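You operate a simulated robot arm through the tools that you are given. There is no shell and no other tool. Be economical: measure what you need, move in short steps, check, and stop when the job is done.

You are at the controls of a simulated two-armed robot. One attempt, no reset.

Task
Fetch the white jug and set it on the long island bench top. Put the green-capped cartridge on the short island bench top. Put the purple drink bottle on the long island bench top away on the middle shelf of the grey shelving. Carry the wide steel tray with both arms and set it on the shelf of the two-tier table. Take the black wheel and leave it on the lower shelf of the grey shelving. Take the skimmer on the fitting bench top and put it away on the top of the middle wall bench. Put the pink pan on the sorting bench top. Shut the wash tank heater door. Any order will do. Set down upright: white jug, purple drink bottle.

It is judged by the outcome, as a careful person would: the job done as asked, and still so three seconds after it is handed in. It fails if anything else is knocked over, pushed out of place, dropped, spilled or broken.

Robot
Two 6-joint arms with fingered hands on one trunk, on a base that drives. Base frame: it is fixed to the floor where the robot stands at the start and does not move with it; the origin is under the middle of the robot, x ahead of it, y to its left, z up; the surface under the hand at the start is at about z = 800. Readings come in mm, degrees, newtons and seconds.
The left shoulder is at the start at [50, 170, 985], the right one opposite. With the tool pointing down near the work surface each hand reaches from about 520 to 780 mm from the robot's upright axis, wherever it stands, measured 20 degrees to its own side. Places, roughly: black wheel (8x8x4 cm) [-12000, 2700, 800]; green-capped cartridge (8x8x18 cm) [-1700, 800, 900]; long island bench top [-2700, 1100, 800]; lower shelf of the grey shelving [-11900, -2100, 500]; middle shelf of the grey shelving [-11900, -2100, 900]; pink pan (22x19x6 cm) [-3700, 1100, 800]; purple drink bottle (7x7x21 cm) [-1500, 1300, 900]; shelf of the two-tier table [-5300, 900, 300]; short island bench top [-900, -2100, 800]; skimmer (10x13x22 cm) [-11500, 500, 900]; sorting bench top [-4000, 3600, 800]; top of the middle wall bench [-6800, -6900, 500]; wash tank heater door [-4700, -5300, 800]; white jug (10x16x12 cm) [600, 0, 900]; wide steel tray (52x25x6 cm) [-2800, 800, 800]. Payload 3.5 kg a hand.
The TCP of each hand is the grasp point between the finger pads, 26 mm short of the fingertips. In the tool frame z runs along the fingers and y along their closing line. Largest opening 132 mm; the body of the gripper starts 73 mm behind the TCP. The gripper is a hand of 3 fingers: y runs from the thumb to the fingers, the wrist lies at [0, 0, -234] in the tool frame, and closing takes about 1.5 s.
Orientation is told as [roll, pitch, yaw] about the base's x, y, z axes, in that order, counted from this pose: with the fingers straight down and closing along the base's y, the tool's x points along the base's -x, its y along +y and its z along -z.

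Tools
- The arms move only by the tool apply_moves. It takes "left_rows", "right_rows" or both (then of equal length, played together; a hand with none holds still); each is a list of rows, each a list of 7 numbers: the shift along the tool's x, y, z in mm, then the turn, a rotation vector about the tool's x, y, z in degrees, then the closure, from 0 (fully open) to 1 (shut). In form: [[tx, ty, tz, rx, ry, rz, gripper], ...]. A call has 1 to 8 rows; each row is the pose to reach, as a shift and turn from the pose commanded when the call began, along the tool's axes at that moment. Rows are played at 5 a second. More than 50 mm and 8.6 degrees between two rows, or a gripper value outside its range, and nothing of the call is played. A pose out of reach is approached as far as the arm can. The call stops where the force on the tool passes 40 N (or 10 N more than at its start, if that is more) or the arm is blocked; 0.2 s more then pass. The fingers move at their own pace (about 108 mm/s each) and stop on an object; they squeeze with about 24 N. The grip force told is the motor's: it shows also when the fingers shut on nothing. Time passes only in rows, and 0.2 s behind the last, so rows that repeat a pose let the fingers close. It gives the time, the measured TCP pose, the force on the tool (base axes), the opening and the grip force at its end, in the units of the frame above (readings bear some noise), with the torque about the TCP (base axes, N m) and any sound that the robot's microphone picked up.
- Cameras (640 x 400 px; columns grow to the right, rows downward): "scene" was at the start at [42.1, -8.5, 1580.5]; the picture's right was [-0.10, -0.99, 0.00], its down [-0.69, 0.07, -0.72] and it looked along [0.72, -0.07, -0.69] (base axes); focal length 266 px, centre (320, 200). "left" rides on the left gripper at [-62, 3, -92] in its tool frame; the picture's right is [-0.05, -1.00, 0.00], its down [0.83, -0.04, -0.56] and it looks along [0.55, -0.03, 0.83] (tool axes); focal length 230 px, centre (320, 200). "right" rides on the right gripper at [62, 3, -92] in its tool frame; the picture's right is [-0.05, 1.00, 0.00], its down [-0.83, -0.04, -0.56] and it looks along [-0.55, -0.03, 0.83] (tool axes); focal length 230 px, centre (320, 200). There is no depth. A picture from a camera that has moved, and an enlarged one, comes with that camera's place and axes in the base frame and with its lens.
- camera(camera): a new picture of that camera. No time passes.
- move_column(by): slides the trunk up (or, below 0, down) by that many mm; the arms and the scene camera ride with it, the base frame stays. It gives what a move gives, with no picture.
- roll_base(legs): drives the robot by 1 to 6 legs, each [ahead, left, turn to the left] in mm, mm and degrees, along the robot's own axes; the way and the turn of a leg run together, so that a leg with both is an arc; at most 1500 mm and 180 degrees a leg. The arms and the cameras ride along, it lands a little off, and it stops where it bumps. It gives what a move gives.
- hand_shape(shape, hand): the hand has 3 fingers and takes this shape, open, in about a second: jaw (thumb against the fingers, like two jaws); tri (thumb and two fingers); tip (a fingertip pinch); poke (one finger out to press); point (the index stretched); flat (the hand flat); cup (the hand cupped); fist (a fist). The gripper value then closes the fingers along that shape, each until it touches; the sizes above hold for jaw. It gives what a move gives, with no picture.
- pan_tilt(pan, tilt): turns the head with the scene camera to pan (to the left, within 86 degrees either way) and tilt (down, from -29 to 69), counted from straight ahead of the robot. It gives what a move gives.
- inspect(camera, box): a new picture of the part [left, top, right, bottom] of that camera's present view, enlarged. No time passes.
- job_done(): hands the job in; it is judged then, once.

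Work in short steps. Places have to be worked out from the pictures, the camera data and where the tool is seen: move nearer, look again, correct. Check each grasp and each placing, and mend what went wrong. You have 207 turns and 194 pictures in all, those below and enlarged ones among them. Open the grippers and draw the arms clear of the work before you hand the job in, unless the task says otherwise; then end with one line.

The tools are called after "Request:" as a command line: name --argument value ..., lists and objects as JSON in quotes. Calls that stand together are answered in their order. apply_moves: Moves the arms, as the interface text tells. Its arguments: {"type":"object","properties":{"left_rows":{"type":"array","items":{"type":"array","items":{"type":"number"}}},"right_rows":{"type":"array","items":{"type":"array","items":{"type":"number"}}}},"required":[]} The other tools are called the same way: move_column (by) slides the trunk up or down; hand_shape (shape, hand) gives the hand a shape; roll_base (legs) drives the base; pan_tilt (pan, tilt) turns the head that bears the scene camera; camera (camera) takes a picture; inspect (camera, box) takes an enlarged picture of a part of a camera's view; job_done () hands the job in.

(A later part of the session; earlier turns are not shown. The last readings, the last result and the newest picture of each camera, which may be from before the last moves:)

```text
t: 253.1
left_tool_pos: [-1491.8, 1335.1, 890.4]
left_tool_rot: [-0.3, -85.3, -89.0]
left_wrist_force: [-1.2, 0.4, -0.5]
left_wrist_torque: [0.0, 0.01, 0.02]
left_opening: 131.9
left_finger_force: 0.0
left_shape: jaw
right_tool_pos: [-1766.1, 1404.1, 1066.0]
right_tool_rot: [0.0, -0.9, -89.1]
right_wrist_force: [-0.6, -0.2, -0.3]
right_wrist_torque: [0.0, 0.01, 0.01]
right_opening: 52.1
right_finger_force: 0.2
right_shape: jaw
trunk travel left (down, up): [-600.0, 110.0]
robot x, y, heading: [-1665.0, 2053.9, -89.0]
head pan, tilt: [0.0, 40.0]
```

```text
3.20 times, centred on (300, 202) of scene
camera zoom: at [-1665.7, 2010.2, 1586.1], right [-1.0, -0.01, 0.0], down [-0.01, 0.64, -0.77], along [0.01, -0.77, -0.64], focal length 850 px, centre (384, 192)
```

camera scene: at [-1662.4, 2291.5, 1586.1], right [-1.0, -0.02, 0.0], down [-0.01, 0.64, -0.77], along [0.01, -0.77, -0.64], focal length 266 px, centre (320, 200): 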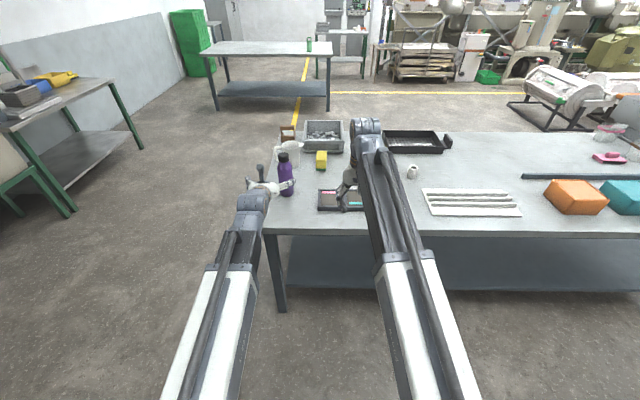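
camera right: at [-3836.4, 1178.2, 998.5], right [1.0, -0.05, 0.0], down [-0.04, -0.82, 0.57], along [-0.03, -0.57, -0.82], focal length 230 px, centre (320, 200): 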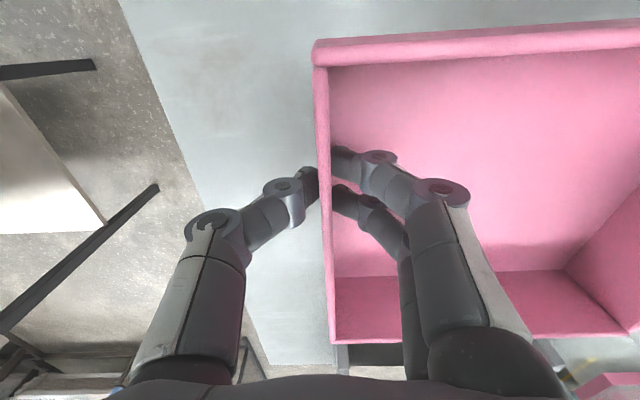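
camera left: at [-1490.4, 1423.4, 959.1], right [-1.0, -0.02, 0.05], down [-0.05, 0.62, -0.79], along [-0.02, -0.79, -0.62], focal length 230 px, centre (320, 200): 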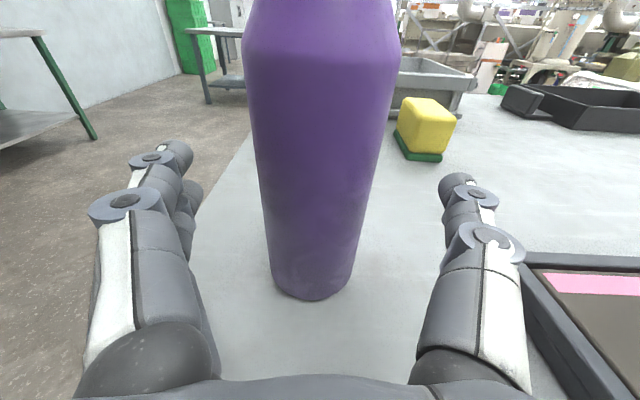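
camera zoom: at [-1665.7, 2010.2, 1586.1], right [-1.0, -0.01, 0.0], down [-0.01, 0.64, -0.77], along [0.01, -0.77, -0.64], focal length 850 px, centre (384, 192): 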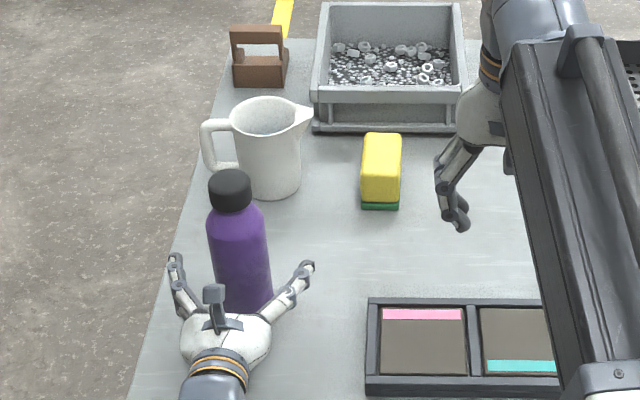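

The bottle is well centred between the fingers. I advance another 33 mm and close.

Request:
apply_moves --left_rows '[[0, 0, 17, 0, 0, 0, 0], [0, 0, 34, 0, 0, 0, 0], [0, 0, 34, 0, 0, 0, 0.5], [0, 0, 34, 0, 0, 0, 1], [0, 0, 34, 0, 0, 0, 1], [0, 0, 34, 0, 0, 0, 1], [0, 0, 34, 0, 0, 0, 1], [0, 0, 34, 0, 0, 0, 1]]'

Request:
camera --camera "left"

```text
t: 254.8
left_tool_pos: [-1491.6, 1300.7, 888.0]
left_tool_rot: [-0.1, -85.7, -89.0]
left_wrist_force: [-1.5, -0.8, 0.3]
left_wrist_torque: [0.01, -0.02, -0.01]
left_opening: 45.0
left_finger_force: 24.0
left_shape: jaw
right_tool_pos: [-1764.6, 1403.1, 1064.7]
right_tool_rot: [0.0, -0.8, -89.3]
right_wrist_force: [-0.3, 0.6, -0.1]
right_wrist_torque: [0.01, -0.04, 0.01]
right_opening: 52.1
right_finger_force: 0.0
right_shape: jaw
trunk travel left (down, up): [-600.0, 110.0]
robot x, y, heading: [-1668.7, 2056.1, -89.1]
head pan, tilt: [0.0, 40.0]
```

```text
107 pictures are left
camera left: at [-1490.4, 1389.4, 956.8], right [-1.0, -0.02, 0.05], down [-0.05, 0.62, -0.79], along [-0.02, -0.79, -0.62], focal length 230 px, centre (320, 200)
```

left: 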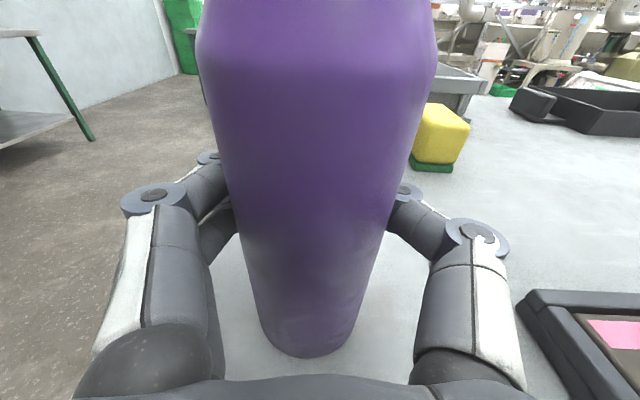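

It is held at 45 mm, with the fingertips wrapped past its middle. I lift with the trunk and check that it stays upright.

Request:
move_column --by 80

Request:
camera --camera "left"

Request:
inspect --camera "scene" --box '[200, 140, 400, 265]'

```text
t: 256.0
left_tool_pos: [-1491.9, 1301.3, 969.1]
left_tool_rot: [-0.2, -85.5, -88.8]
left_wrist_force: [0.2, -0.2, -4.6]
left_wrist_torque: [-0.05, 0.04, -0.03]
left_opening: 35.9
left_finger_force: 23.7
left_shape: jaw
right_tool_pos: [-1764.7, 1403.0, 1146.3]
right_tool_rot: [0.0, -0.7, -89.1]
right_wrist_force: [-0.2, -0.1, -0.1]
right_wrist_torque: [-0.01, -0.02, -0.03]
right_opening: 52.3
right_finger_force: 0.0
right_shape: jaw
trunk travel left (down, up): [-680.0, 30.0]
robot x, y, heading: [-1663.2, 2055.2, -88.9]
head pan, tilt: [0.0, 40.0]
```

```text
106 pictures are left
camera left: at [-1490.2, 1389.1, 1036.4], right [-1.0, -0.02, 0.05], down [-0.05, 0.62, -0.78], along [-0.02, -0.79, -0.62], focal length 230 px, centre (320, 200)
```

left: 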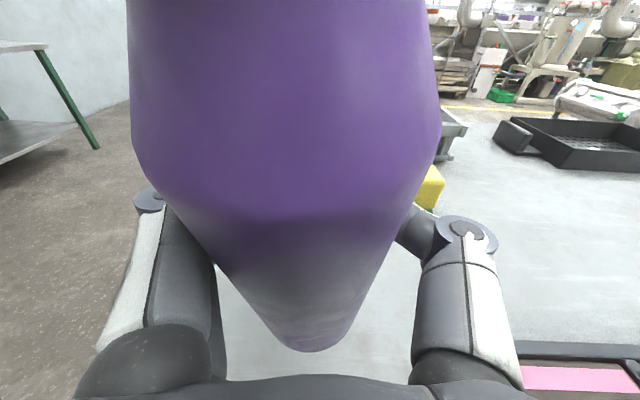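

```text
3.20 times, centred on (300, 202) of scene
camera zoom: at [-1665.6, 2010.2, 1666.0], right [-1.0, -0.01, 0.0], down [-0.01, 0.64, -0.77], along [0.01, -0.77, -0.64], focal length 850 px, centre (384, 192)
```

zoom: 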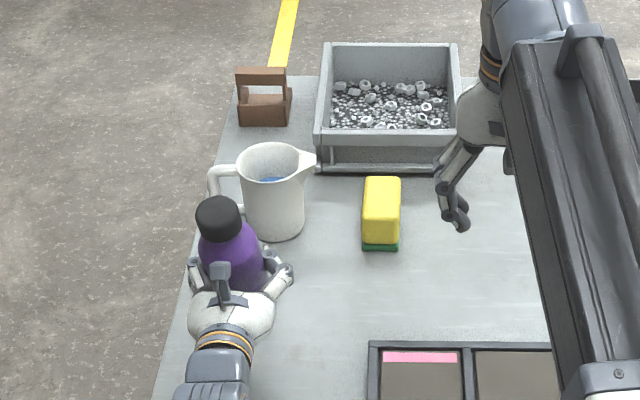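

The bottle has tipped back toward the palm, because I gripped past its middle. I pitch the hand 13° to bring it upright again, set it down and regrip about 27 mm further back.

Request:
apply_moves --left_rows '[[0, 0, 0, 0, 6.5, 0, 1], [0, 0, 0, 0, 13, 0, 1], [0, 0, 0, 0, 13, 0, 1]]'

Request:
camera --camera "left"

Request:
inspect --camera "scene" --box '[220, 160, 340, 240]'

```text
t: 256.8
left_tool_pos: [-1489.8, 1301.5, 966.7]
left_tool_rot: [0.6, -74.0, -89.3]
left_wrist_force: [-0.4, 0.3, -3.7]
left_wrist_torque: [-0.09, 0.04, 0.01]
left_opening: 36.1
left_finger_force: 23.7
left_shape: jaw
right_tool_pos: [-1765.0, 1403.2, 1145.7]
right_tool_rot: [0.1, -0.8, -89.1]
right_wrist_force: [0.2, 0.2, -0.1]
right_wrist_torque: [0.01, 0.02, -0.02]
right_opening: 51.8
right_finger_force: 0.2
right_shape: jaw
trunk travel left (down, up): [-680.0, 30.0]
robot x, y, heading: [-1667.7, 2055.9, -89.4]
head pan, tilt: [0.0, 40.0]
```

```text
104 pictures are left
camera left: at [-1488.7, 1373.7, 1051.9], right [-1.0, -0.04, 0.05], down [-0.06, 0.76, -0.65], along [-0.01, -0.65, -0.76], focal length 230 px, centre (320, 200)
```

left: 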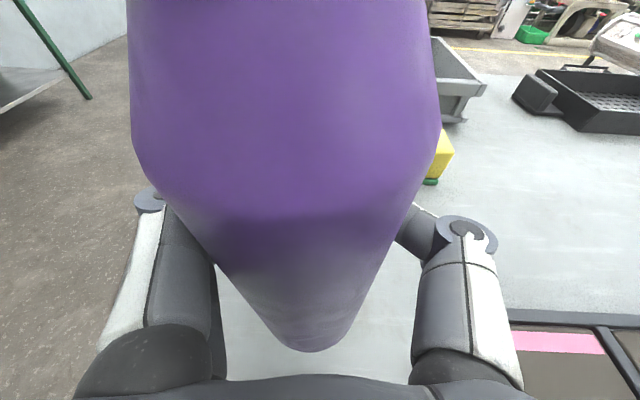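

```text
5.00 times, centred on (280, 200) of scene
camera zoom: at [-1665.6, 2010.3, 1666.1], right [-1.0, -0.01, 0.0], down [-0.01, 0.64, -0.77], along [0.01, -0.77, -0.64], focal length 1328 px, centre (520, 200)
```

zoom: 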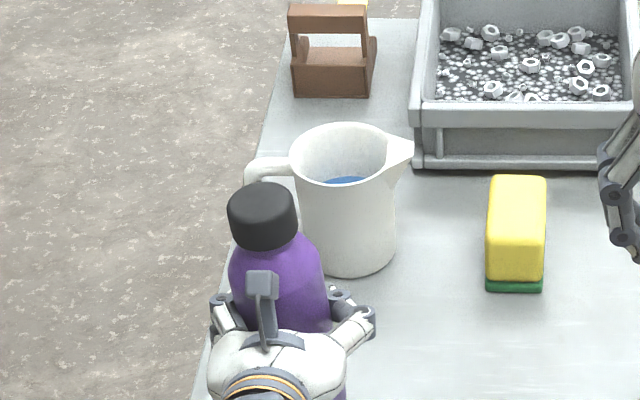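

It looks close to upright now. I lower it to the table.

Request:
move_column --by -68

Request:
move_column --by -6

Request:
camera --camera "left"

Request:
inspect --camera "scene" --box '[220, 160, 340, 240]'

```text
t: 257.9
left_tool_pos: [-1488.0, 1301.4, 899.8]
left_tool_rot: [0.3, -74.1, -89.1]
left_wrist_force: [-0.1, 0.6, -4.6]
left_wrist_torque: [-0.05, 0.01, 0.01]
left_opening: 35.8
left_finger_force: 24.3
left_shape: jaw
right_tool_pos: [-1765.4, 1403.3, 1078.1]
right_tool_rot: [0.0, -0.8, -89.2]
right_wrist_force: [0.4, 0.2, -0.4]
right_wrist_torque: [-0.02, 0.02, -0.02]
right_opening: 52.2
right_finger_force: 0.2
right_shape: jaw
trunk travel left (down, up): [-612.0, 98.0]
robot x, y, heading: [-1668.4, 2054.7, -89.2]
head pan, tilt: [0.0, 40.0]
```

```text
t: 258.4
left_tool_pos: [-1489.0, 1301.7, 893.7]
left_tool_rot: [0.4, -74.1, -89.0]
left_wrist_force: [0.4, 0.5, -4.1]
left_wrist_torque: [-0.09, 0.02, 0.01]
left_opening: 35.6
left_finger_force: 24.1
left_shape: jaw
right_tool_pos: [-1766.2, 1404.2, 1071.9]
right_tool_rot: [0.0, -0.7, -89.2]
right_wrist_force: [-1.1, 0.5, 0.7]
right_wrist_torque: [-0.02, 0.01, 0.0]
right_opening: 52.4
right_finger_force: 0.0
right_shape: jaw
trunk travel left (down, up): [-606.0, 104.0]
robot x, y, heading: [-1670.2, 2059.9, -89.2]
head pan, tilt: [0.0, 40.0]
```

```text
102 pictures are left
camera left: at [-1488.6, 1373.8, 977.9], right [-1.0, -0.04, 0.05], down [-0.06, 0.76, -0.65], along [-0.01, -0.65, -0.76], focal length 230 px, centre (320, 200)
```

left: 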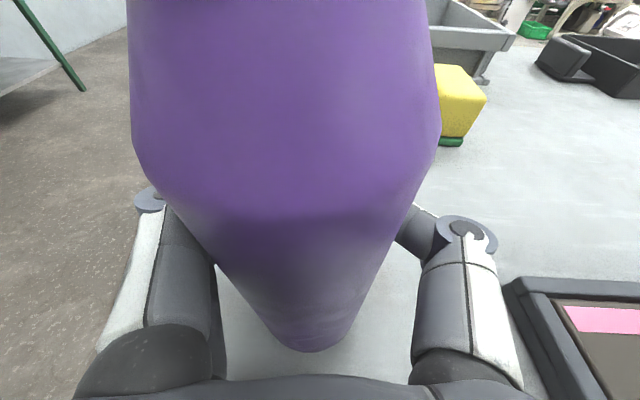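

```text
5.00 times, centred on (280, 200) of scene
camera zoom: at [-1665.6, 2010.5, 1592.1], right [-1.0, -0.01, 0.0], down [-0.01, 0.64, -0.77], along [0.01, -0.77, -0.64], focal length 1328 px, centre (520, 200)
```

zoom: 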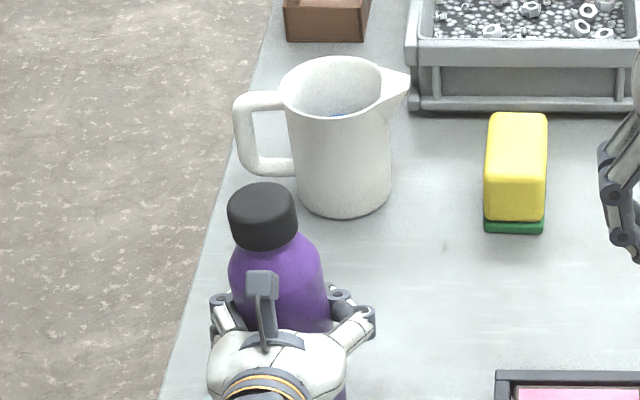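

The axis at the base and at the cap both come out near y 1316, so the bottle is upright. I continue down until contact.

Request:
move_column --by -5

Request:
move_column --by -4

```text
t: 259.0
left_tool_pos: [-1489.9, 1301.7, 890.8]
left_tool_rot: [0.7, -74.5, -89.4]
left_wrist_force: [-3.8, -3.4, 12.8]
left_wrist_torque: [0.03, -0.3, -0.03]
left_opening: 35.9
left_finger_force: 23.8
left_shape: jaw
right_tool_pos: [-1766.5, 1404.2, 1066.8]
right_tool_rot: [0.0, -0.9, -89.2]
right_wrist_force: [-0.1, -0.3, 0.1]
right_wrist_torque: [0.01, 0.02, 0.01]
right_opening: 52.1
right_finger_force: 0.0
right_shape: jaw
trunk travel left (down, up): [-601.0, 109.0]
robot x, y, heading: [-1668.5, 2057.1, -89.1]
head pan, tilt: [0.0, 40.0]
```

```text
t: 259.5
left_tool_pos: [-1491.1, 1301.4, 889.0]
left_tool_rot: [0.7, -74.5, -89.3]
left_wrist_force: [-3.9, -5.6, 26.9]
left_wrist_torque: [0.03, -0.08, -0.05]
left_opening: 35.7
left_finger_force: 23.9
left_shape: jaw
right_tool_pos: [-1767.1, 1404.8, 1064.2]
right_tool_rot: [0.0, -0.9, -89.1]
right_wrist_force: [0.7, -0.1, -0.3]
right_wrist_torque: [0.02, 0.0, -0.01]
right_opening: 52.3
right_finger_force: 0.0
right_shape: jaw
trunk travel left (down, up): [-597.0, 113.0]
robot x, y, heading: [-1667.5, 2054.7, -89.3]
head pan, tilt: [0.0, 40.0]
```

It is down. I open gradually and look.

Request:
apply_moves --left_rows '[[0, 0, 0, 0, 0, 0, 0.65], [0, 0, 0, 0, 0, 0, 0.5], [0, 0, 0, 0, 0, 0, 0.35], [0, 0, 0, 0, 0, 0, 0.2], [0, 0, 0, 0, 0, 0, 0]]'

Request:
camera --camera "left"

Request:
inspect --camera "scene" --box '[220, 160, 340, 240]'

```text
t: 260.7
left_tool_pos: [-1488.2, 1301.4, 884.7]
left_tool_rot: [0.5, -74.2, -89.2]
left_wrist_force: [0.2, 0.2, -0.6]
left_wrist_torque: [0.02, 0.01, -0.04]
left_opening: 131.9
left_finger_force: 0.1
left_shape: jaw
right_tool_pos: [-1765.5, 1404.6, 1063.1]
right_tool_rot: [0.0, -0.8, -89.1]
right_wrist_force: [0.0, -0.8, -0.7]
right_wrist_torque: [0.01, 0.0, 0.01]
right_opening: 52.3
right_finger_force: 0.1
right_shape: jaw
trunk travel left (down, up): [-597.0, 113.0]
robot x, y, heading: [-1666.5, 2055.8, -89.0]
head pan, tilt: [0.0, 40.0]
```

```text
100 pictures are left
camera left: at [-1488.7, 1374.1, 969.0], right [-1.0, -0.04, 0.05], down [-0.06, 0.76, -0.65], along [-0.01, -0.65, -0.76], focal length 230 px, centre (320, 200)
```

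left: 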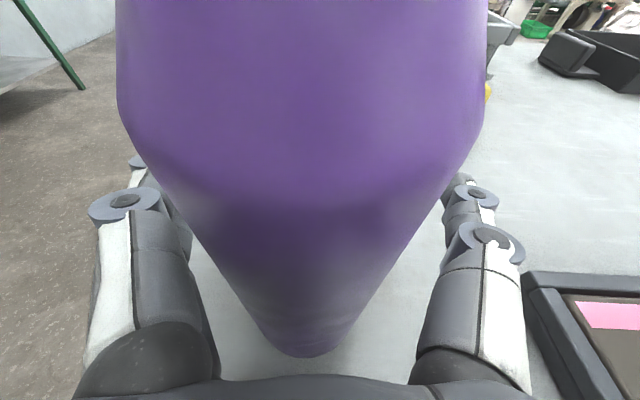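

```text
5.00 times, centred on (280, 200) of scene
camera zoom: at [-1665.7, 2010.9, 1583.1], right [-1.0, -0.01, 0.0], down [-0.01, 0.64, -0.77], along [0.01, -0.77, -0.64], focal length 1328 px, centre (520, 200)
```

zoom: 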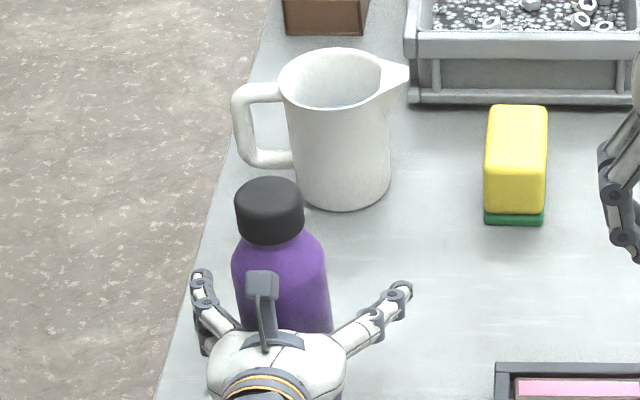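

The bottle stands upright, its axis near y 1326. I back the hand 24 mm so the pads meet its middle, level the hand again and close.

Request:
apply_moves --left_rows '[[0, 0, -12, 0, -4, 0, 0], [1, 0, -23, 0, -8, 0, 0], [1, 0, -23, 0, -10, 0, 0], [1, 0, -23, 0, -10, 0, 0.4], [1, 0, -23, 0, -10, 0, 0.6], [1, 0, -23, 0, -10, 0, 1], [1, 0, -23, 0, -10, 0, 1], [1, 0, -23, 0, -10, 0, 1]]'

Request:
camera --camera "left"

```text
t: 262.5
left_tool_pos: [-1489.4, 1323.9, 890.2]
left_tool_rot: [1.2, -84.1, -89.9]
left_wrist_force: [-0.9, -1.4, 0.0]
left_wrist_torque: [0.0, 0.06, 0.01]
left_opening: 50.2
left_finger_force: 23.9
left_shape: jaw
right_tool_pos: [-1766.2, 1404.3, 1062.3]
right_tool_rot: [0.0, -0.7, -89.2]
right_wrist_force: [-0.1, 0.4, 0.5]
right_wrist_torque: [-0.04, 0.03, 0.0]
right_opening: 52.3
right_finger_force: 0.0
right_shape: jaw
trunk travel left (down, up): [-597.0, 113.0]
robot x, y, heading: [-1665.8, 2057.7, -89.0]
head pan, tilt: [0.0, 40.0]
```

```text
98 pictures are left
camera left: at [-1489.2, 1409.9, 960.1], right [-1.0, -0.03, 0.05], down [-0.06, 0.64, -0.77], along [-0.01, -0.77, -0.64], focal length 230 px, centre (320, 200)
```

left: 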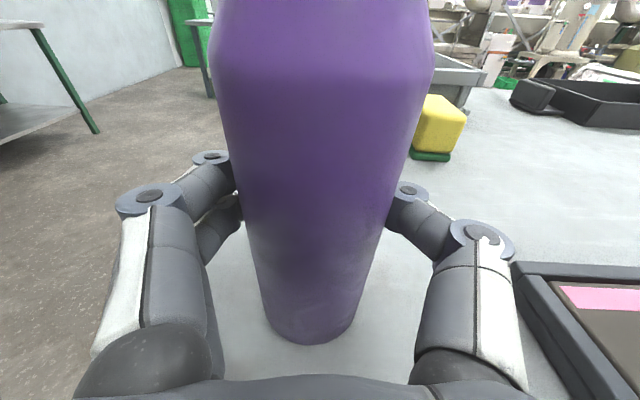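

The pads are still slightly past the middle and the grip is low on the bottle. I regrip 35 mm higher, above its centre of mass, and 12 mm further back, so that it hangs stable.

Request:
apply_moves --left_rows '[[0, 0, 0, 0, 0, 0, 0.4], [0, 0, 0, 0, 0, 0, 0.2], [-18, 0, -6, 0, 0, 0, 0.2], [-35, 0, -16, 0, 0, 0, 0.2], [-35, 0, -16, 0, 0, 0, 0.5], [-35, 0, -16, 0, 0, 0, 1], [-35, 0, -16, 0, 0, 0, 1], [-35, 0, -16, 0, 0, 0, 1]]'

Request:
camera --camera "left"

```text
t: 264.3
left_tool_pos: [-1490.0, 1337.7, 926.9]
left_tool_rot: [1.2, -84.1, -89.9]
left_wrist_force: [0.7, -1.0, 1.1]
left_wrist_torque: [0.03, -0.03, -0.01]
left_opening: 58.1
left_finger_force: 24.2
left_shape: jaw
right_tool_pos: [-1764.0, 1403.4, 1064.1]
right_tool_rot: [0.0, -0.8, -89.2]
right_wrist_force: [-0.6, 0.3, -0.3]
right_wrist_torque: [-0.02, -0.01, -0.02]
right_opening: 52.3
right_finger_force: 0.0
right_shape: jaw
trunk travel left (down, up): [-597.0, 113.0]
robot x, y, heading: [-1666.7, 2054.7, -89.2]
head pan, tilt: [0.0, 40.0]
```

```text
97 pictures are left
camera left: at [-1490.0, 1423.0, 997.8], right [-1.0, -0.03, 0.05], down [-0.06, 0.64, -0.77], along [-0.01, -0.77, -0.64], focal length 230 px, centre (320, 200)
```

left: 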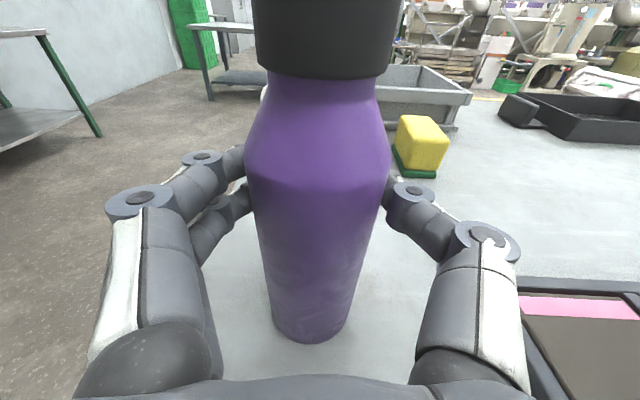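

The grip is at 58 mm, nearly on the diameter. I lift and check for tilt.

Request:
move_column --by 60

Request:
camera --camera "left"

```text
t: 265.3
left_tool_pos: [-1490.8, 1336.9, 985.3]
left_tool_rot: [1.1, -84.1, -89.9]
left_wrist_force: [0.3, 0.4, -4.3]
left_wrist_torque: [0.01, 0.01, 0.05]
left_opening: 58.0
left_finger_force: 24.1
left_shape: jaw
right_tool_pos: [-1764.9, 1402.8, 1123.3]
right_tool_rot: [0.0, -0.8, -89.2]
right_wrist_force: [-0.7, -0.3, 0.7]
right_wrist_torque: [-0.01, -0.03, 0.01]
right_opening: 52.2
right_finger_force: 0.0
right_shape: jaw
trunk travel left (down, up): [-657.0, 53.0]
robot x, y, heading: [-1665.8, 2057.0, -89.0]
head pan, tilt: [0.0, 40.0]
```

```text
96 pictures are left
camera left: at [-1489.9, 1422.6, 1057.3], right [-1.0, -0.03, 0.05], down [-0.06, 0.64, -0.77], along [-0.01, -0.77, -0.64], focal length 230 px, centre (320, 200)
```

left: 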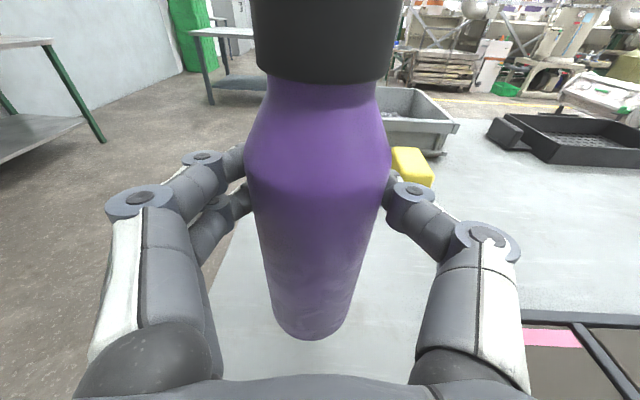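

It hangs upright and steady. I back into the north aisle, turn west and drive toward the far end.

Request:
roll_base --legs '[[-380, 0, 0], [0, 0, -91], [1500, 0, 0], [1500, 0, 0], [1500, 0, 0]]'

Request:
pan_tilt --pan 0 --tilt 18

Request:
camera --camera "scene"

Request:
camera --camera "left"

```text
t: 292.5
left_tool_pos: [-6874.0, 2311.6, 987.2]
left_tool_rot: [1.1, -84.0, 177.8]
left_wrist_force: [-0.1, -0.9, -4.3]
left_wrist_torque: [0.02, -0.08, 0.04]
left_opening: 58.0
left_finger_force: 24.0
left_shape: jaw
right_tool_pos: [-6796.2, 2582.2, 1123.4]
right_tool_rot: [0.0, -0.7, 178.5]
right_wrist_force: [-0.9, 0.2, -0.2]
right_wrist_torque: [-0.01, 0.01, 0.01]
right_opening: 52.3
right_finger_force: 0.0
right_shape: jaw
trunk travel left (down, up): [-657.0, 53.0]
robot x, y, heading: [-6147.4, 2458.5, 178.5]
head pan, tilt: [0.0, 40.0]
```

```text
t: 293.4
left_tool_pos: [-6873.7, 2310.7, 986.6]
left_tool_rot: [1.1, -84.1, 177.8]
left_wrist_force: [0.0, 0.5, -4.5]
left_wrist_torque: [0.01, -0.09, -0.02]
left_opening: 57.9
left_finger_force: 24.6
left_shape: jaw
right_tool_pos: [-6796.6, 2582.5, 1123.4]
right_tool_rot: [-0.1, -0.8, 178.6]
right_wrist_force: [0.4, -0.5, -0.4]
right_wrist_torque: [0.02, -0.02, 0.03]
right_opening: 52.1
right_finger_force: 0.0
right_shape: jaw
trunk travel left (down, up): [-657.0, 53.0]
robot x, y, heading: [-6150.3, 2457.5, 178.2]
head pan, tilt: [0.0, 18.0]
```

```text
95 pictures are left
camera scene: at [-6201.7, 2458.7, 1677.7], right [0.03, 1.0, 0.0], down [0.31, -0.01, -0.95], along [-0.95, 0.02, -0.31], focal length 266 px, centre (320, 200)
```

scene: 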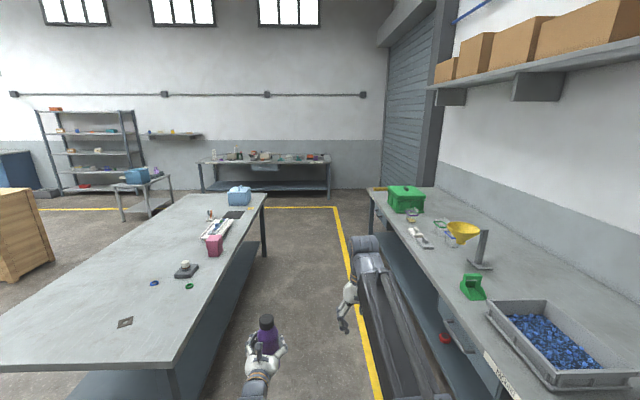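

```text
94 pictures are left
camera left: at [-6789.5, 2306.5, 1057.4], right [0.01, 1.0, 0.05], down [0.64, 0.03, -0.77], along [-0.77, 0.04, -0.64], focal length 230 px, centre (320, 200)
```

left: 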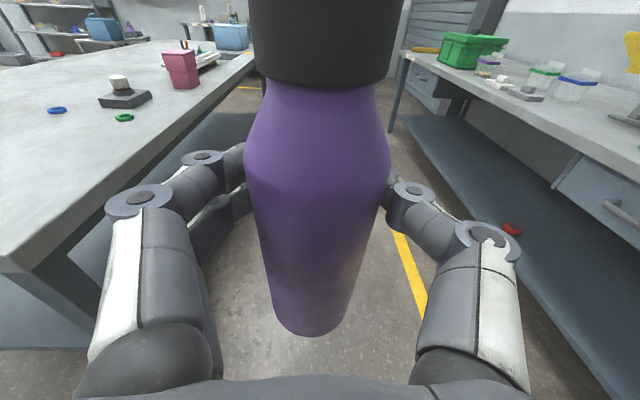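

The aisle is clear. The black wheel is on the far bench at this end and also goes to the shelving, so I take it on the way with the right hand. I drive on west.

Request:
roll_base --legs '[[1450, 0, 1.5], [1450, 0, 0], [1100, 0, 0]]'

Request:
pan_tilt --pan 0 --tilt 28

Request:
camera --camera "scene"

```text
t: 312.8
left_tool_pos: [-10899.8, 2248.4, 986.4]
left_tool_rot: [1.0, -84.1, -179.8]
left_wrist_force: [0.7, 0.4, -4.1]
left_wrist_torque: [-0.01, -0.04, 0.02]
left_opening: 57.9
left_finger_force: 24.0
left_shape: jaw
right_tool_pos: [-10833.9, 2524.1, 1123.5]
right_tool_rot: [0.0, -0.7, -179.1]
right_wrist_force: [-0.3, 0.4, -0.1]
right_wrist_torque: [-0.02, 0.01, 0.03]
right_opening: 52.1
right_finger_force: 0.0
right_shape: jaw
trunk travel left (down, up): [-657.0, 53.0]
robot x, y, heading: [-10177.2, 2423.6, -179.0]
head pan, tilt: [0.0, 18.0]
```

```text
t: 313.5
left_tool_pos: [-10898.3, 2248.0, 986.0]
left_tool_rot: [1.1, -84.0, -179.7]
left_wrist_force: [0.3, -0.3, -4.4]
left_wrist_torque: [-0.01, -0.05, -0.02]
left_opening: 58.0
left_finger_force: 24.2
left_shape: jaw
right_tool_pos: [-10833.6, 2524.1, 1122.5]
right_tool_rot: [0.0, -0.7, -179.1]
right_wrist_force: [0.7, 0.8, 0.0]
right_wrist_torque: [-0.01, 0.02, -0.03]
right_opening: 52.3
right_finger_force: 0.2
right_shape: jaw
trunk travel left (down, up): [-657.0, 53.0]
robot x, y, heading: [-10184.2, 2428.7, -178.8]
head pan, tilt: [0.0, 28.0]
```

```text
93 pictures are left
camera scene: at [-10231.7, 2425.3, 1661.6], right [-0.02, 1.0, 0.0], down [0.47, 0.01, -0.88], along [-0.88, -0.02, -0.47], focal length 266 px, centre (320, 200)
```

scene: 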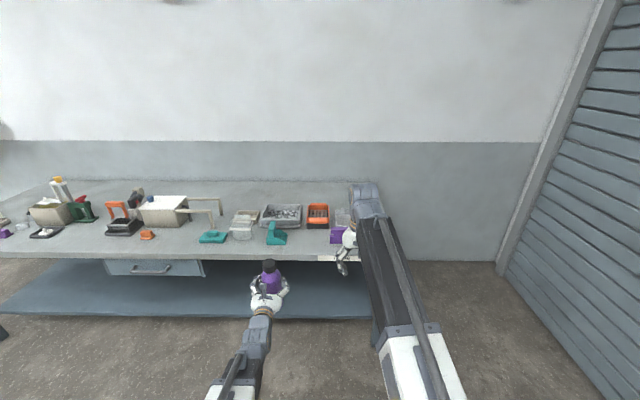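

Request:
inspect --camera "scene" --box '[190, 180, 390, 270]'

Request:
inspect --camera "scene" --box '[0, 160, 230, 270]'

```text
3.20 times, centred on (290, 225) of scene
camera zoom: at [-10231.7, 2425.3, 1661.6], right [-0.02, 1.0, 0.0], down [0.47, 0.01, -0.88], along [-0.88, -0.02, -0.47], focal length 850 px, centre (416, 120)
```

zoom: 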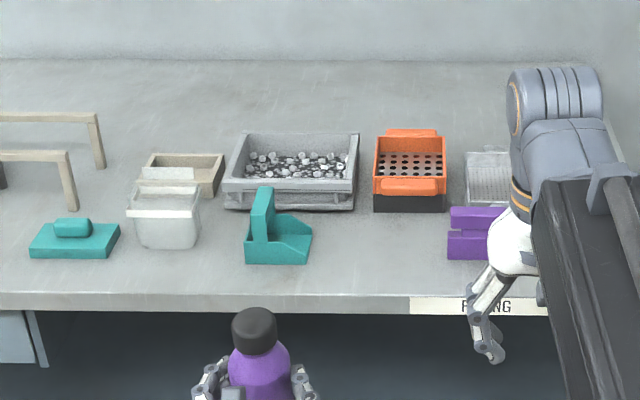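

```text
2.78 times, centred on (115, 215) of scene
camera zoom: at [-10231.7, 2425.3, 1661.6], right [-0.02, 1.0, 0.0], down [0.47, 0.01, -0.88], along [-0.88, -0.02, -0.47], focal length 739 px, centre (890, 158)
```

zoom: 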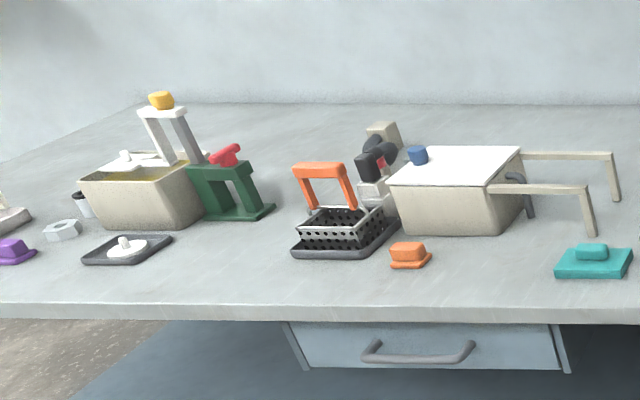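

The wheel must be hidden behind the right arm. I swing the right hand outward and look again.

Request:
apply_moves --right_rows '[[0, -45, 0, 0, 0, 0, 0.6], [0, -90, 0, 0, 0, 0, 0.6], [0, -135, 0, 0, 0, 0, 0.6], [0, -180, 0, 0, 0, 0, 0.6]]'

Request:
inspect --camera "scene" --box '[270, 160, 430, 260]'

```text
t: 314.5
left_tool_pos: [-10898.9, 2248.6, 987.4]
left_tool_rot: [1.3, -84.0, -179.9]
left_wrist_force: [0.0, 0.9, -3.7]
left_wrist_torque: [0.01, -0.04, 0.02]
left_opening: 58.0
left_finger_force: 24.7
left_shape: jaw
right_tool_pos: [-10837.2, 2703.5, 1125.6]
right_tool_rot: [0.0, -0.8, -179.2]
right_wrist_force: [-0.2, 0.6, 0.3]
right_wrist_torque: [-0.03, 0.0, -0.03]
right_opening: 52.5
right_finger_force: 0.1
right_shape: jaw
trunk travel left (down, up): [-657.0, 53.0]
robot x, y, heading: [-10179.4, 2427.6, -179.2]
head pan, tilt: [0.0, 28.0]
```

```text
4.00 times, centred on (350, 210) of scene
camera zoom: at [-10231.7, 2425.8, 1661.6], right [-0.02, 1.0, 0.0], down [0.47, 0.01, -0.88], along [-0.88, -0.02, -0.47], focal length 1062 px, centre (200, 160)
```

zoom: 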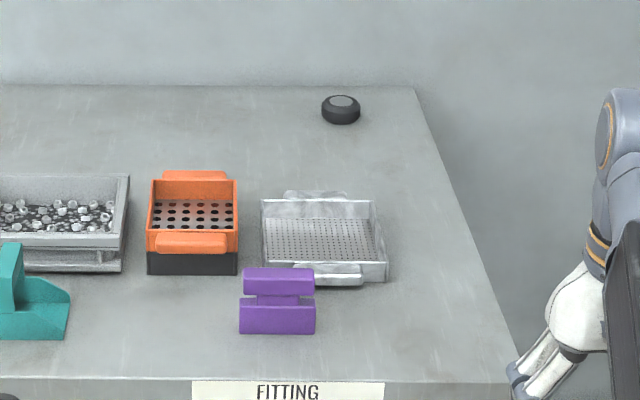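

The wheel is at [-12005, 2650], at the back right corner, so it is reachable from the bench's north end. I raise the trunk for clearance, turn south and go round to that end.

Request:
move_column --by 52

Request:
roll_base --legs '[[0, 0, 89.5], [-1120, 0, 0], [0, -1400, 0]]'

Request:
pan_tilt --pan -20 --tilt 40

Request:
camera --camera "scene"

```text
t: 315.4
left_tool_pos: [-10899.1, 2248.9, 1039.3]
left_tool_rot: [1.1, -84.0, -179.7]
left_wrist_force: [0.4, 0.5, -3.3]
left_wrist_torque: [0.04, -0.05, 0.0]
left_opening: 57.9
left_finger_force: 23.8
left_shape: jaw
right_tool_pos: [-10836.7, 2702.1, 1175.8]
right_tool_rot: [0.0, -0.8, -179.1]
right_wrist_force: [-0.1, 0.4, -1.2]
right_wrist_torque: [-0.01, 0.0, 0.0]
right_opening: 52.1
right_finger_force: 0.1
right_shape: jaw
trunk travel left (down, up): [-709.0, 1.0]
robot x, y, heading: [-10179.7, 2429.5, -178.9]
head pan, tilt: [0.0, 28.0]
```

```text
t: 331.4
left_tool_pos: [-11395.9, 2851.3, 1038.5]
left_tool_rot: [1.2, -84.0, -92.6]
left_wrist_force: [0.4, 0.2, -3.9]
left_wrist_torque: [0.06, 0.01, 0.04]
left_opening: 57.9
left_finger_force: 24.1
left_shape: jaw
right_tool_pos: [-11846.2, 2936.9, 1176.9]
right_tool_rot: [0.0, -0.8, -91.9]
right_wrist_force: [-0.7, -0.2, 0.2]
right_wrist_torque: [-0.01, -0.01, 0.01]
right_opening: 52.5
right_finger_force: 0.1
right_shape: jaw
trunk travel left (down, up): [-709.0, 1.0]
robot x, y, heading: [-11542.7, 3576.6, -91.9]
head pan, tilt: [0.0, 28.0]
```

```text
t: 332.2
left_tool_pos: [-11396.5, 2851.2, 1038.9]
left_tool_rot: [1.1, -83.9, -92.4]
left_wrist_force: [0.8, -0.4, -4.3]
left_wrist_torque: [0.03, 0.03, 0.02]
left_opening: 57.9
left_finger_force: 23.8
left_shape: jaw
right_tool_pos: [-11846.7, 2937.0, 1176.8]
right_tool_rot: [0.0, -0.8, -91.9]
right_wrist_force: [-0.2, 0.2, 0.5]
right_wrist_torque: [0.0, 0.04, 0.01]
right_opening: 52.3
right_finger_force: 0.1
right_shape: jaw
trunk travel left (down, up): [-709.0, 1.0]
robot x, y, heading: [-11537.7, 3577.1, -91.5]
head pan, tilt: [-20.0, 40.0]
```

```text
89 pictures are left
camera scene: at [-11568.1, 3538.6, 1695.1], right [-0.93, 0.37, 0.0], down [0.24, 0.6, -0.77], along [-0.28, -0.71, -0.64], focal length 266 px, centre (320, 200)
```

scene: 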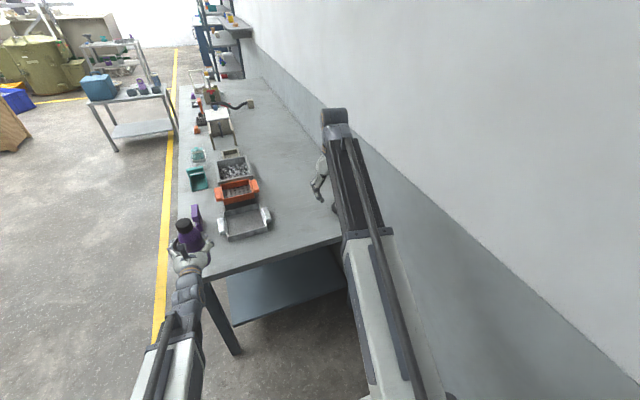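

I bring the right hand in a little, then strafe and drive in to put the wheel within the right hand's reach.

Request:
apply_moves --right_rows '[[0, 35, 0, 0, 0, 0, 0.4], [0, 65, 0, 0, 0, 0, 0.2]]'

Request:
roll_base --legs '[[0, -215, 1.7], [240, 0, 0]]'

Request:
camera --camera "right"

Request:
camera --camera "scene"

```text
t: 332.8
left_tool_pos: [-11395.4, 2851.7, 1038.6]
left_tool_rot: [1.0, -84.0, -92.5]
left_wrist_force: [0.4, 0.8, -4.5]
left_wrist_torque: [0.05, 0.03, -0.02]
left_opening: 57.6
left_finger_force: 23.8
left_shape: jaw
right_tool_pos: [-11782.3, 2934.9, 1174.3]
right_tool_rot: [0.1, -0.8, -91.9]
right_wrist_force: [0.5, 0.1, -0.3]
right_wrist_torque: [0.0, -0.03, -0.02]
right_opening: 105.4
right_finger_force: 0.1
right_shape: jaw
trunk travel left (down, up): [-709.0, 1.0]
robot x, y, heading: [-11537.4, 3577.7, -91.7]
head pan, tilt: [-20.0, 40.0]
```

```text
t: 335.9
left_tool_pos: [-11585.8, 2613.2, 1037.1]
left_tool_rot: [1.0, -84.0, -90.7]
left_wrist_force: [0.5, -0.7, -4.2]
left_wrist_torque: [0.01, 0.02, -0.01]
left_opening: 57.9
left_finger_force: 23.9
left_shape: jaw
right_tool_pos: [-11973.7, 2684.4, 1174.9]
right_tool_rot: [-0.1, -0.8, -90.2]
right_wrist_force: [-0.3, -0.1, -0.4]
right_wrist_torque: [0.05, 0.03, -0.03]
right_opening: 105.5
right_finger_force: 0.2
right_shape: jaw
trunk travel left (down, up): [-709.0, 1.0]
robot x, y, heading: [-11749.3, 3331.4, -90.2]
head pan, tilt: [-20.0, 40.0]
```

```text
88 pictures are left
camera right: at [-11970.7, 2747.2, 1267.1], right [1.0, -0.06, 0.0], down [-0.05, -0.82, 0.57], along [-0.03, -0.57, -0.82], focal length 230 px, centre (320, 200)
```

right: 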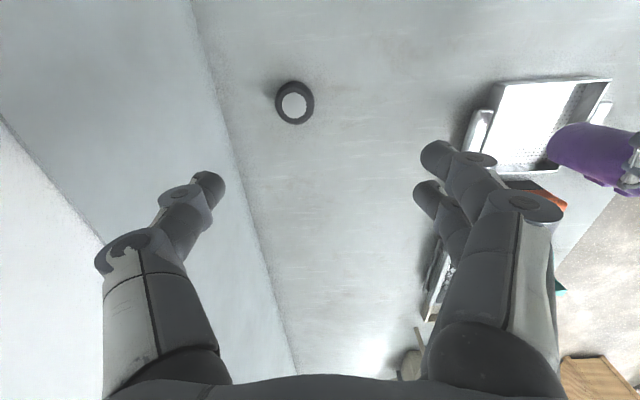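

```text
87 pictures are left
camera scene: at [-11778.0, 3293.5, 1695.0], right [-0.94, 0.34, 0.0], down [0.22, 0.6, -0.77], along [-0.26, -0.72, -0.64], focal length 266 px, centre (320, 200)
```

scene: 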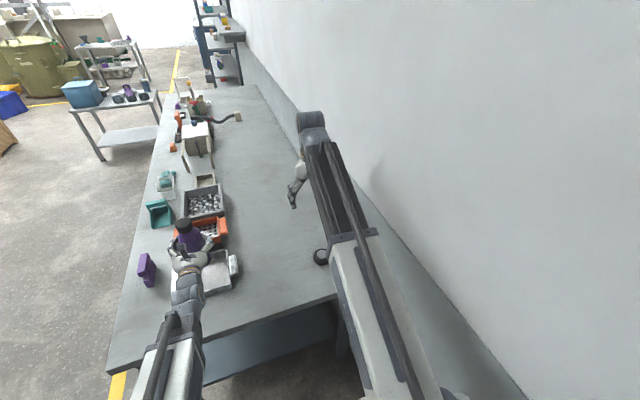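

The wheel is at about [-12023, 2657]. I move the right hand over it and down to z≈900.

Request:
apply_moves --right_rows '[[-14, -25, 20, 0, 0, 0, 0.1], [-27, -49, 50, 0, 0, 0, 0.1], [-27, -49, 95, 0, 0, 0, 0.1], [-27, -49, 140, 0, 0, 0, 0.1], [-27, -49, 185, 0, 0, 0, 0.1], [-27, -49, 230, 0, 0, 0, 0.1], [-27, -49, 272, 0, 0, 0, 0.1]]'

Request:
camera --camera "right"

```text
t: 337.5
left_tool_pos: [-11584.5, 2613.5, 1039.1]
left_tool_rot: [1.0, -84.1, -90.8]
left_wrist_force: [0.2, -0.8, -4.0]
left_wrist_torque: [0.04, 0.02, -0.02]
left_opening: 57.9
left_finger_force: 24.1
left_shape: jaw
right_tool_pos: [-12023.8, 2655.9, 902.8]
right_tool_rot: [0.0, -0.9, -90.2]
right_wrist_force: [-0.8, -0.6, 0.3]
right_wrist_torque: [0.0, 0.01, 0.02]
right_opening: 118.8
right_finger_force: 0.0
right_shape: jaw
trunk travel left (down, up): [-709.0, 1.0]
robot x, y, heading: [-11748.1, 3333.3, -90.1]
head pan, tilt: [-20.0, 40.0]
```

```text
86 pictures are left
camera right: at [-12020.5, 2717.9, 995.3], right [1.0, -0.06, 0.0], down [-0.05, -0.82, 0.57], along [-0.03, -0.57, -0.82], focal length 230 px, centre (320, 200)
```

right: 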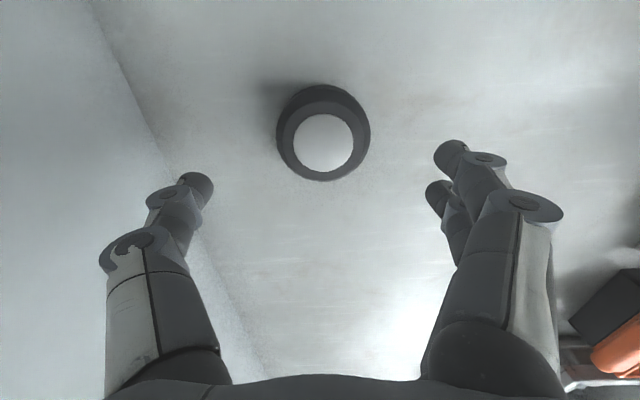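

It is centred. I go down to z≈832 and close on the rim.

Request:
apply_moves --right_rows '[[3, 0, 25, 0, 0, 0, 0.1], [3, 0, 50, 0, 0, 0, 0.1], [3, 0, 71, 0, 0, 0, 0.1], [3, 0, 71, 0, 0, 0, 0.5], [3, 0, 71, 0, 0, 0, 1], [3, 0, 71, 0, 0, 0, 1], [3, 0, 71, 0, 0, 0, 1], [3, 0, 71, 0, 0, 0, 1]]'

Request:
camera --camera "right"

```text
t: 339.3
left_tool_pos: [-11586.5, 2613.2, 1038.5]
left_tool_rot: [1.1, -84.0, -90.9]
left_wrist_force: [-0.5, 0.4, -3.9]
left_wrist_torque: [0.05, 0.0, 0.01]
left_opening: 57.9
left_finger_force: 23.8
left_shape: jaw
right_tool_pos: [-12024.9, 2656.8, 832.3]
right_tool_rot: [-0.1, -0.7, -90.2]
right_wrist_force: [-0.2, 0.1, 0.4]
right_wrist_torque: [0.01, -0.03, 0.01]
right_opening: 63.3
right_finger_force: 23.9
right_shape: jaw
trunk travel left (down, up): [-709.0, 1.0]
robot x, y, heading: [-11747.4, 3331.6, -90.3]
head pan, tilt: [-20.0, 40.0]
```

```text
85 pictures are left
camera right: at [-12020.9, 2719.5, 925.0], right [1.0, -0.06, 0.0], down [-0.05, -0.82, 0.57], along [-0.03, -0.57, -0.82], focal length 230 px, centre (320, 200)
```

right: 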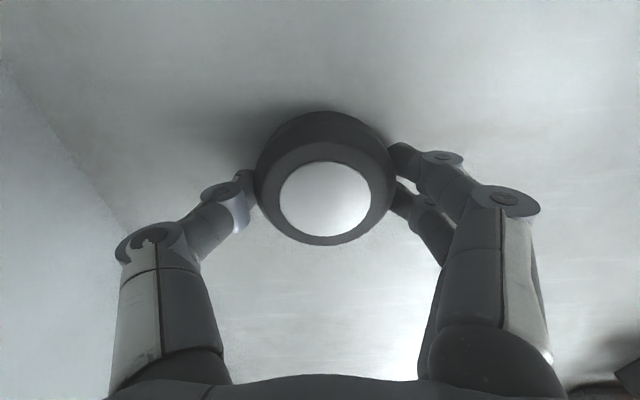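

The wheel is gripped at 63 mm. I lift it, back out and drive east to the open lane, then look south.

Request:
apply_moves --right_rows '[[0, 0, -20, 0, 0, 0, 1], [0, 0, -60, 0, 0, 0, 1], [0, 0, -105, 0, 0, 0, 1], [0, 0, -150, 0, 0, 0, 1], [0, 20, -190, 0, 0, 0, 1], [0, 50, -230, 0, 0, 0, 1], [0, 80, -260, 0, 0, 0, 1]]'

Request:
roll_base --legs '[[-260, 0, 0.3], [0, 1000, 0], [0, 950, 0], [1300, 0, 0]]'

Request:
pan_tilt --pan -15 --tilt 20

Request:
camera --camera "scene"

```text
t: 340.9
left_tool_pos: [-11586.0, 2611.2, 1038.1]
left_tool_rot: [0.9, -84.0, -90.6]
left_wrist_force: [-0.3, 0.0, -4.1]
left_wrist_torque: [0.06, 0.06, -0.01]
left_opening: 57.9
left_finger_force: 24.7
left_shape: jaw
right_tool_pos: [-11944.6, 2660.6, 1090.3]
right_tool_rot: [0.0, -0.8, -90.2]
right_wrist_force: [-0.9, 0.1, -0.7]
right_wrist_torque: [0.01, 0.01, 0.02]
right_opening: 63.1
right_finger_force: 23.5
right_shape: jaw
trunk travel left (down, up): [-709.0, 1.0]
robot x, y, heading: [-11750.9, 3334.1, -90.3]
head pan, tilt: [-20.0, 40.0]
```

```text
t: 351.1
left_tool_pos: [-9769.2, 2879.4, 1038.3]
left_tool_rot: [1.4, -83.8, -90.1]
left_wrist_force: [-0.7, 0.3, -3.5]
left_wrist_torque: [0.07, -0.04, 0.04]
left_opening: 57.9
left_finger_force: 23.5
left_shape: jaw
right_tool_pos: [-10128.4, 2920.7, 1090.2]
right_tool_rot: [0.0, -0.8, -89.1]
right_wrist_force: [0.2, 0.2, -1.4]
right_wrist_torque: [0.01, -0.03, 0.01]
right_opening: 63.6
right_finger_force: 24.3
right_shape: jaw
trunk travel left (down, up): [-709.0, 1.0]
robot x, y, heading: [-9945.7, 3597.1, -89.0]
head pan, tilt: [-20.0, 40.0]
stopped in leg 3: the robot was blocked; the commanded pose is now the measured one
```

```text
t: 352.0
left_tool_pos: [-9767.1, 2879.2, 1038.1]
left_tool_rot: [0.9, -83.8, -89.7]
left_wrist_force: [0.1, -0.3, -4.9]
left_wrist_torque: [0.07, 0.0, 0.01]
left_opening: 57.5
left_finger_force: 24.2
left_shape: jaw
right_tool_pos: [-10127.0, 2920.5, 1091.5]
right_tool_rot: [0.1, -0.7, -89.1]
right_wrist_force: [-0.1, -0.3, -0.9]
right_wrist_torque: [-0.02, 0.03, 0.01]
right_opening: 63.3
right_finger_force: 23.9
right_shape: jaw
trunk travel left (down, up): [-709.0, 1.0]
robot x, y, heading: [-9943.4, 3599.7, -89.0]
head pan, tilt: [-15.0, 20.0]
```

```text
84 pictures are left
camera scene: at [-9968.0, 3547.6, 1726.4], right [-0.97, 0.24, 0.0], down [0.08, 0.33, -0.94], along [-0.23, -0.91, -0.34], focal length 266 px, centre (320, 200)
```

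scene: 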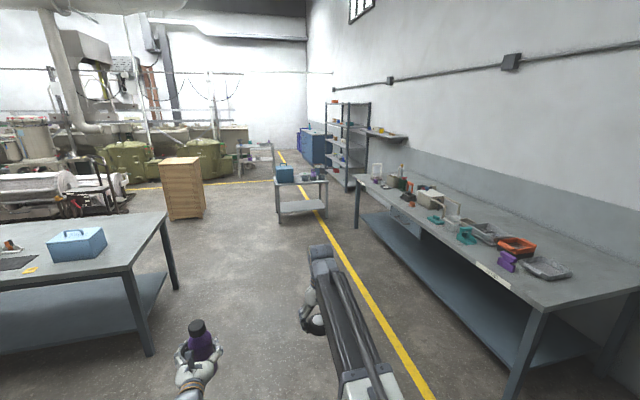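

The drive was blocked at x≈-9945, by the pillar or bench on the north side. I ease west, drive south, shift over and go down the lane between the table and the trolley.

Request:
roll_base --legs '[[0, -40, -1], [1250, 0, 0], [0, 255, 0], [1500, 0, 0], [1450, 0, 0]]'

Request:
camera --camera "scene"

Request:
camera --camera "left"

```text
t: 374.2
left_tool_pos: [-9525.1, -1354.1, 1038.8]
left_tool_rot: [0.9, -83.9, -89.7]
left_wrist_force: [0.8, -0.6, -4.0]
left_wrist_torque: [0.06, 0.02, 0.02]
left_opening: 57.5
left_finger_force: 23.8
left_shape: jaw
right_tool_pos: [-9884.6, -1311.3, 1090.4]
right_tool_rot: [0.0, -0.9, -89.3]
right_wrist_force: [-0.4, -0.8, -0.9]
right_wrist_torque: [0.0, 0.01, -0.01]
right_opening: 63.2
right_finger_force: 24.0
right_shape: jaw
trunk travel left (down, up): [-709.0, 1.0]
robot x, y, heading: [-9696.2, -635.9, -89.3]
head pan, tilt: [-15.0, 20.0]
```

```text
83 pictures are left
camera scene: at [-9723.3, -684.9, 1726.5], right [-0.97, 0.25, 0.0], down [0.08, 0.33, -0.94], along [-0.23, -0.91, -0.34], focal length 266 px, centre (320, 200)
```

scene: 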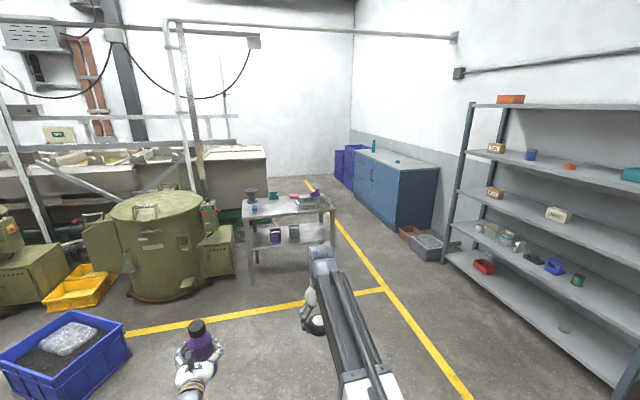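

```text
82 pictures are left
camera left: at [-9524.4, -1267.5, 1108.6], right [-1.0, -0.03, 0.05], down [-0.06, 0.64, -0.77], along [-0.01, -0.77, -0.64], focal length 230 px, centre (320, 200)
```

left: 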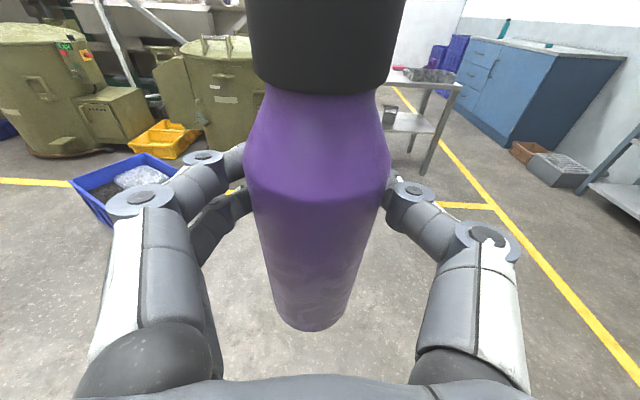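

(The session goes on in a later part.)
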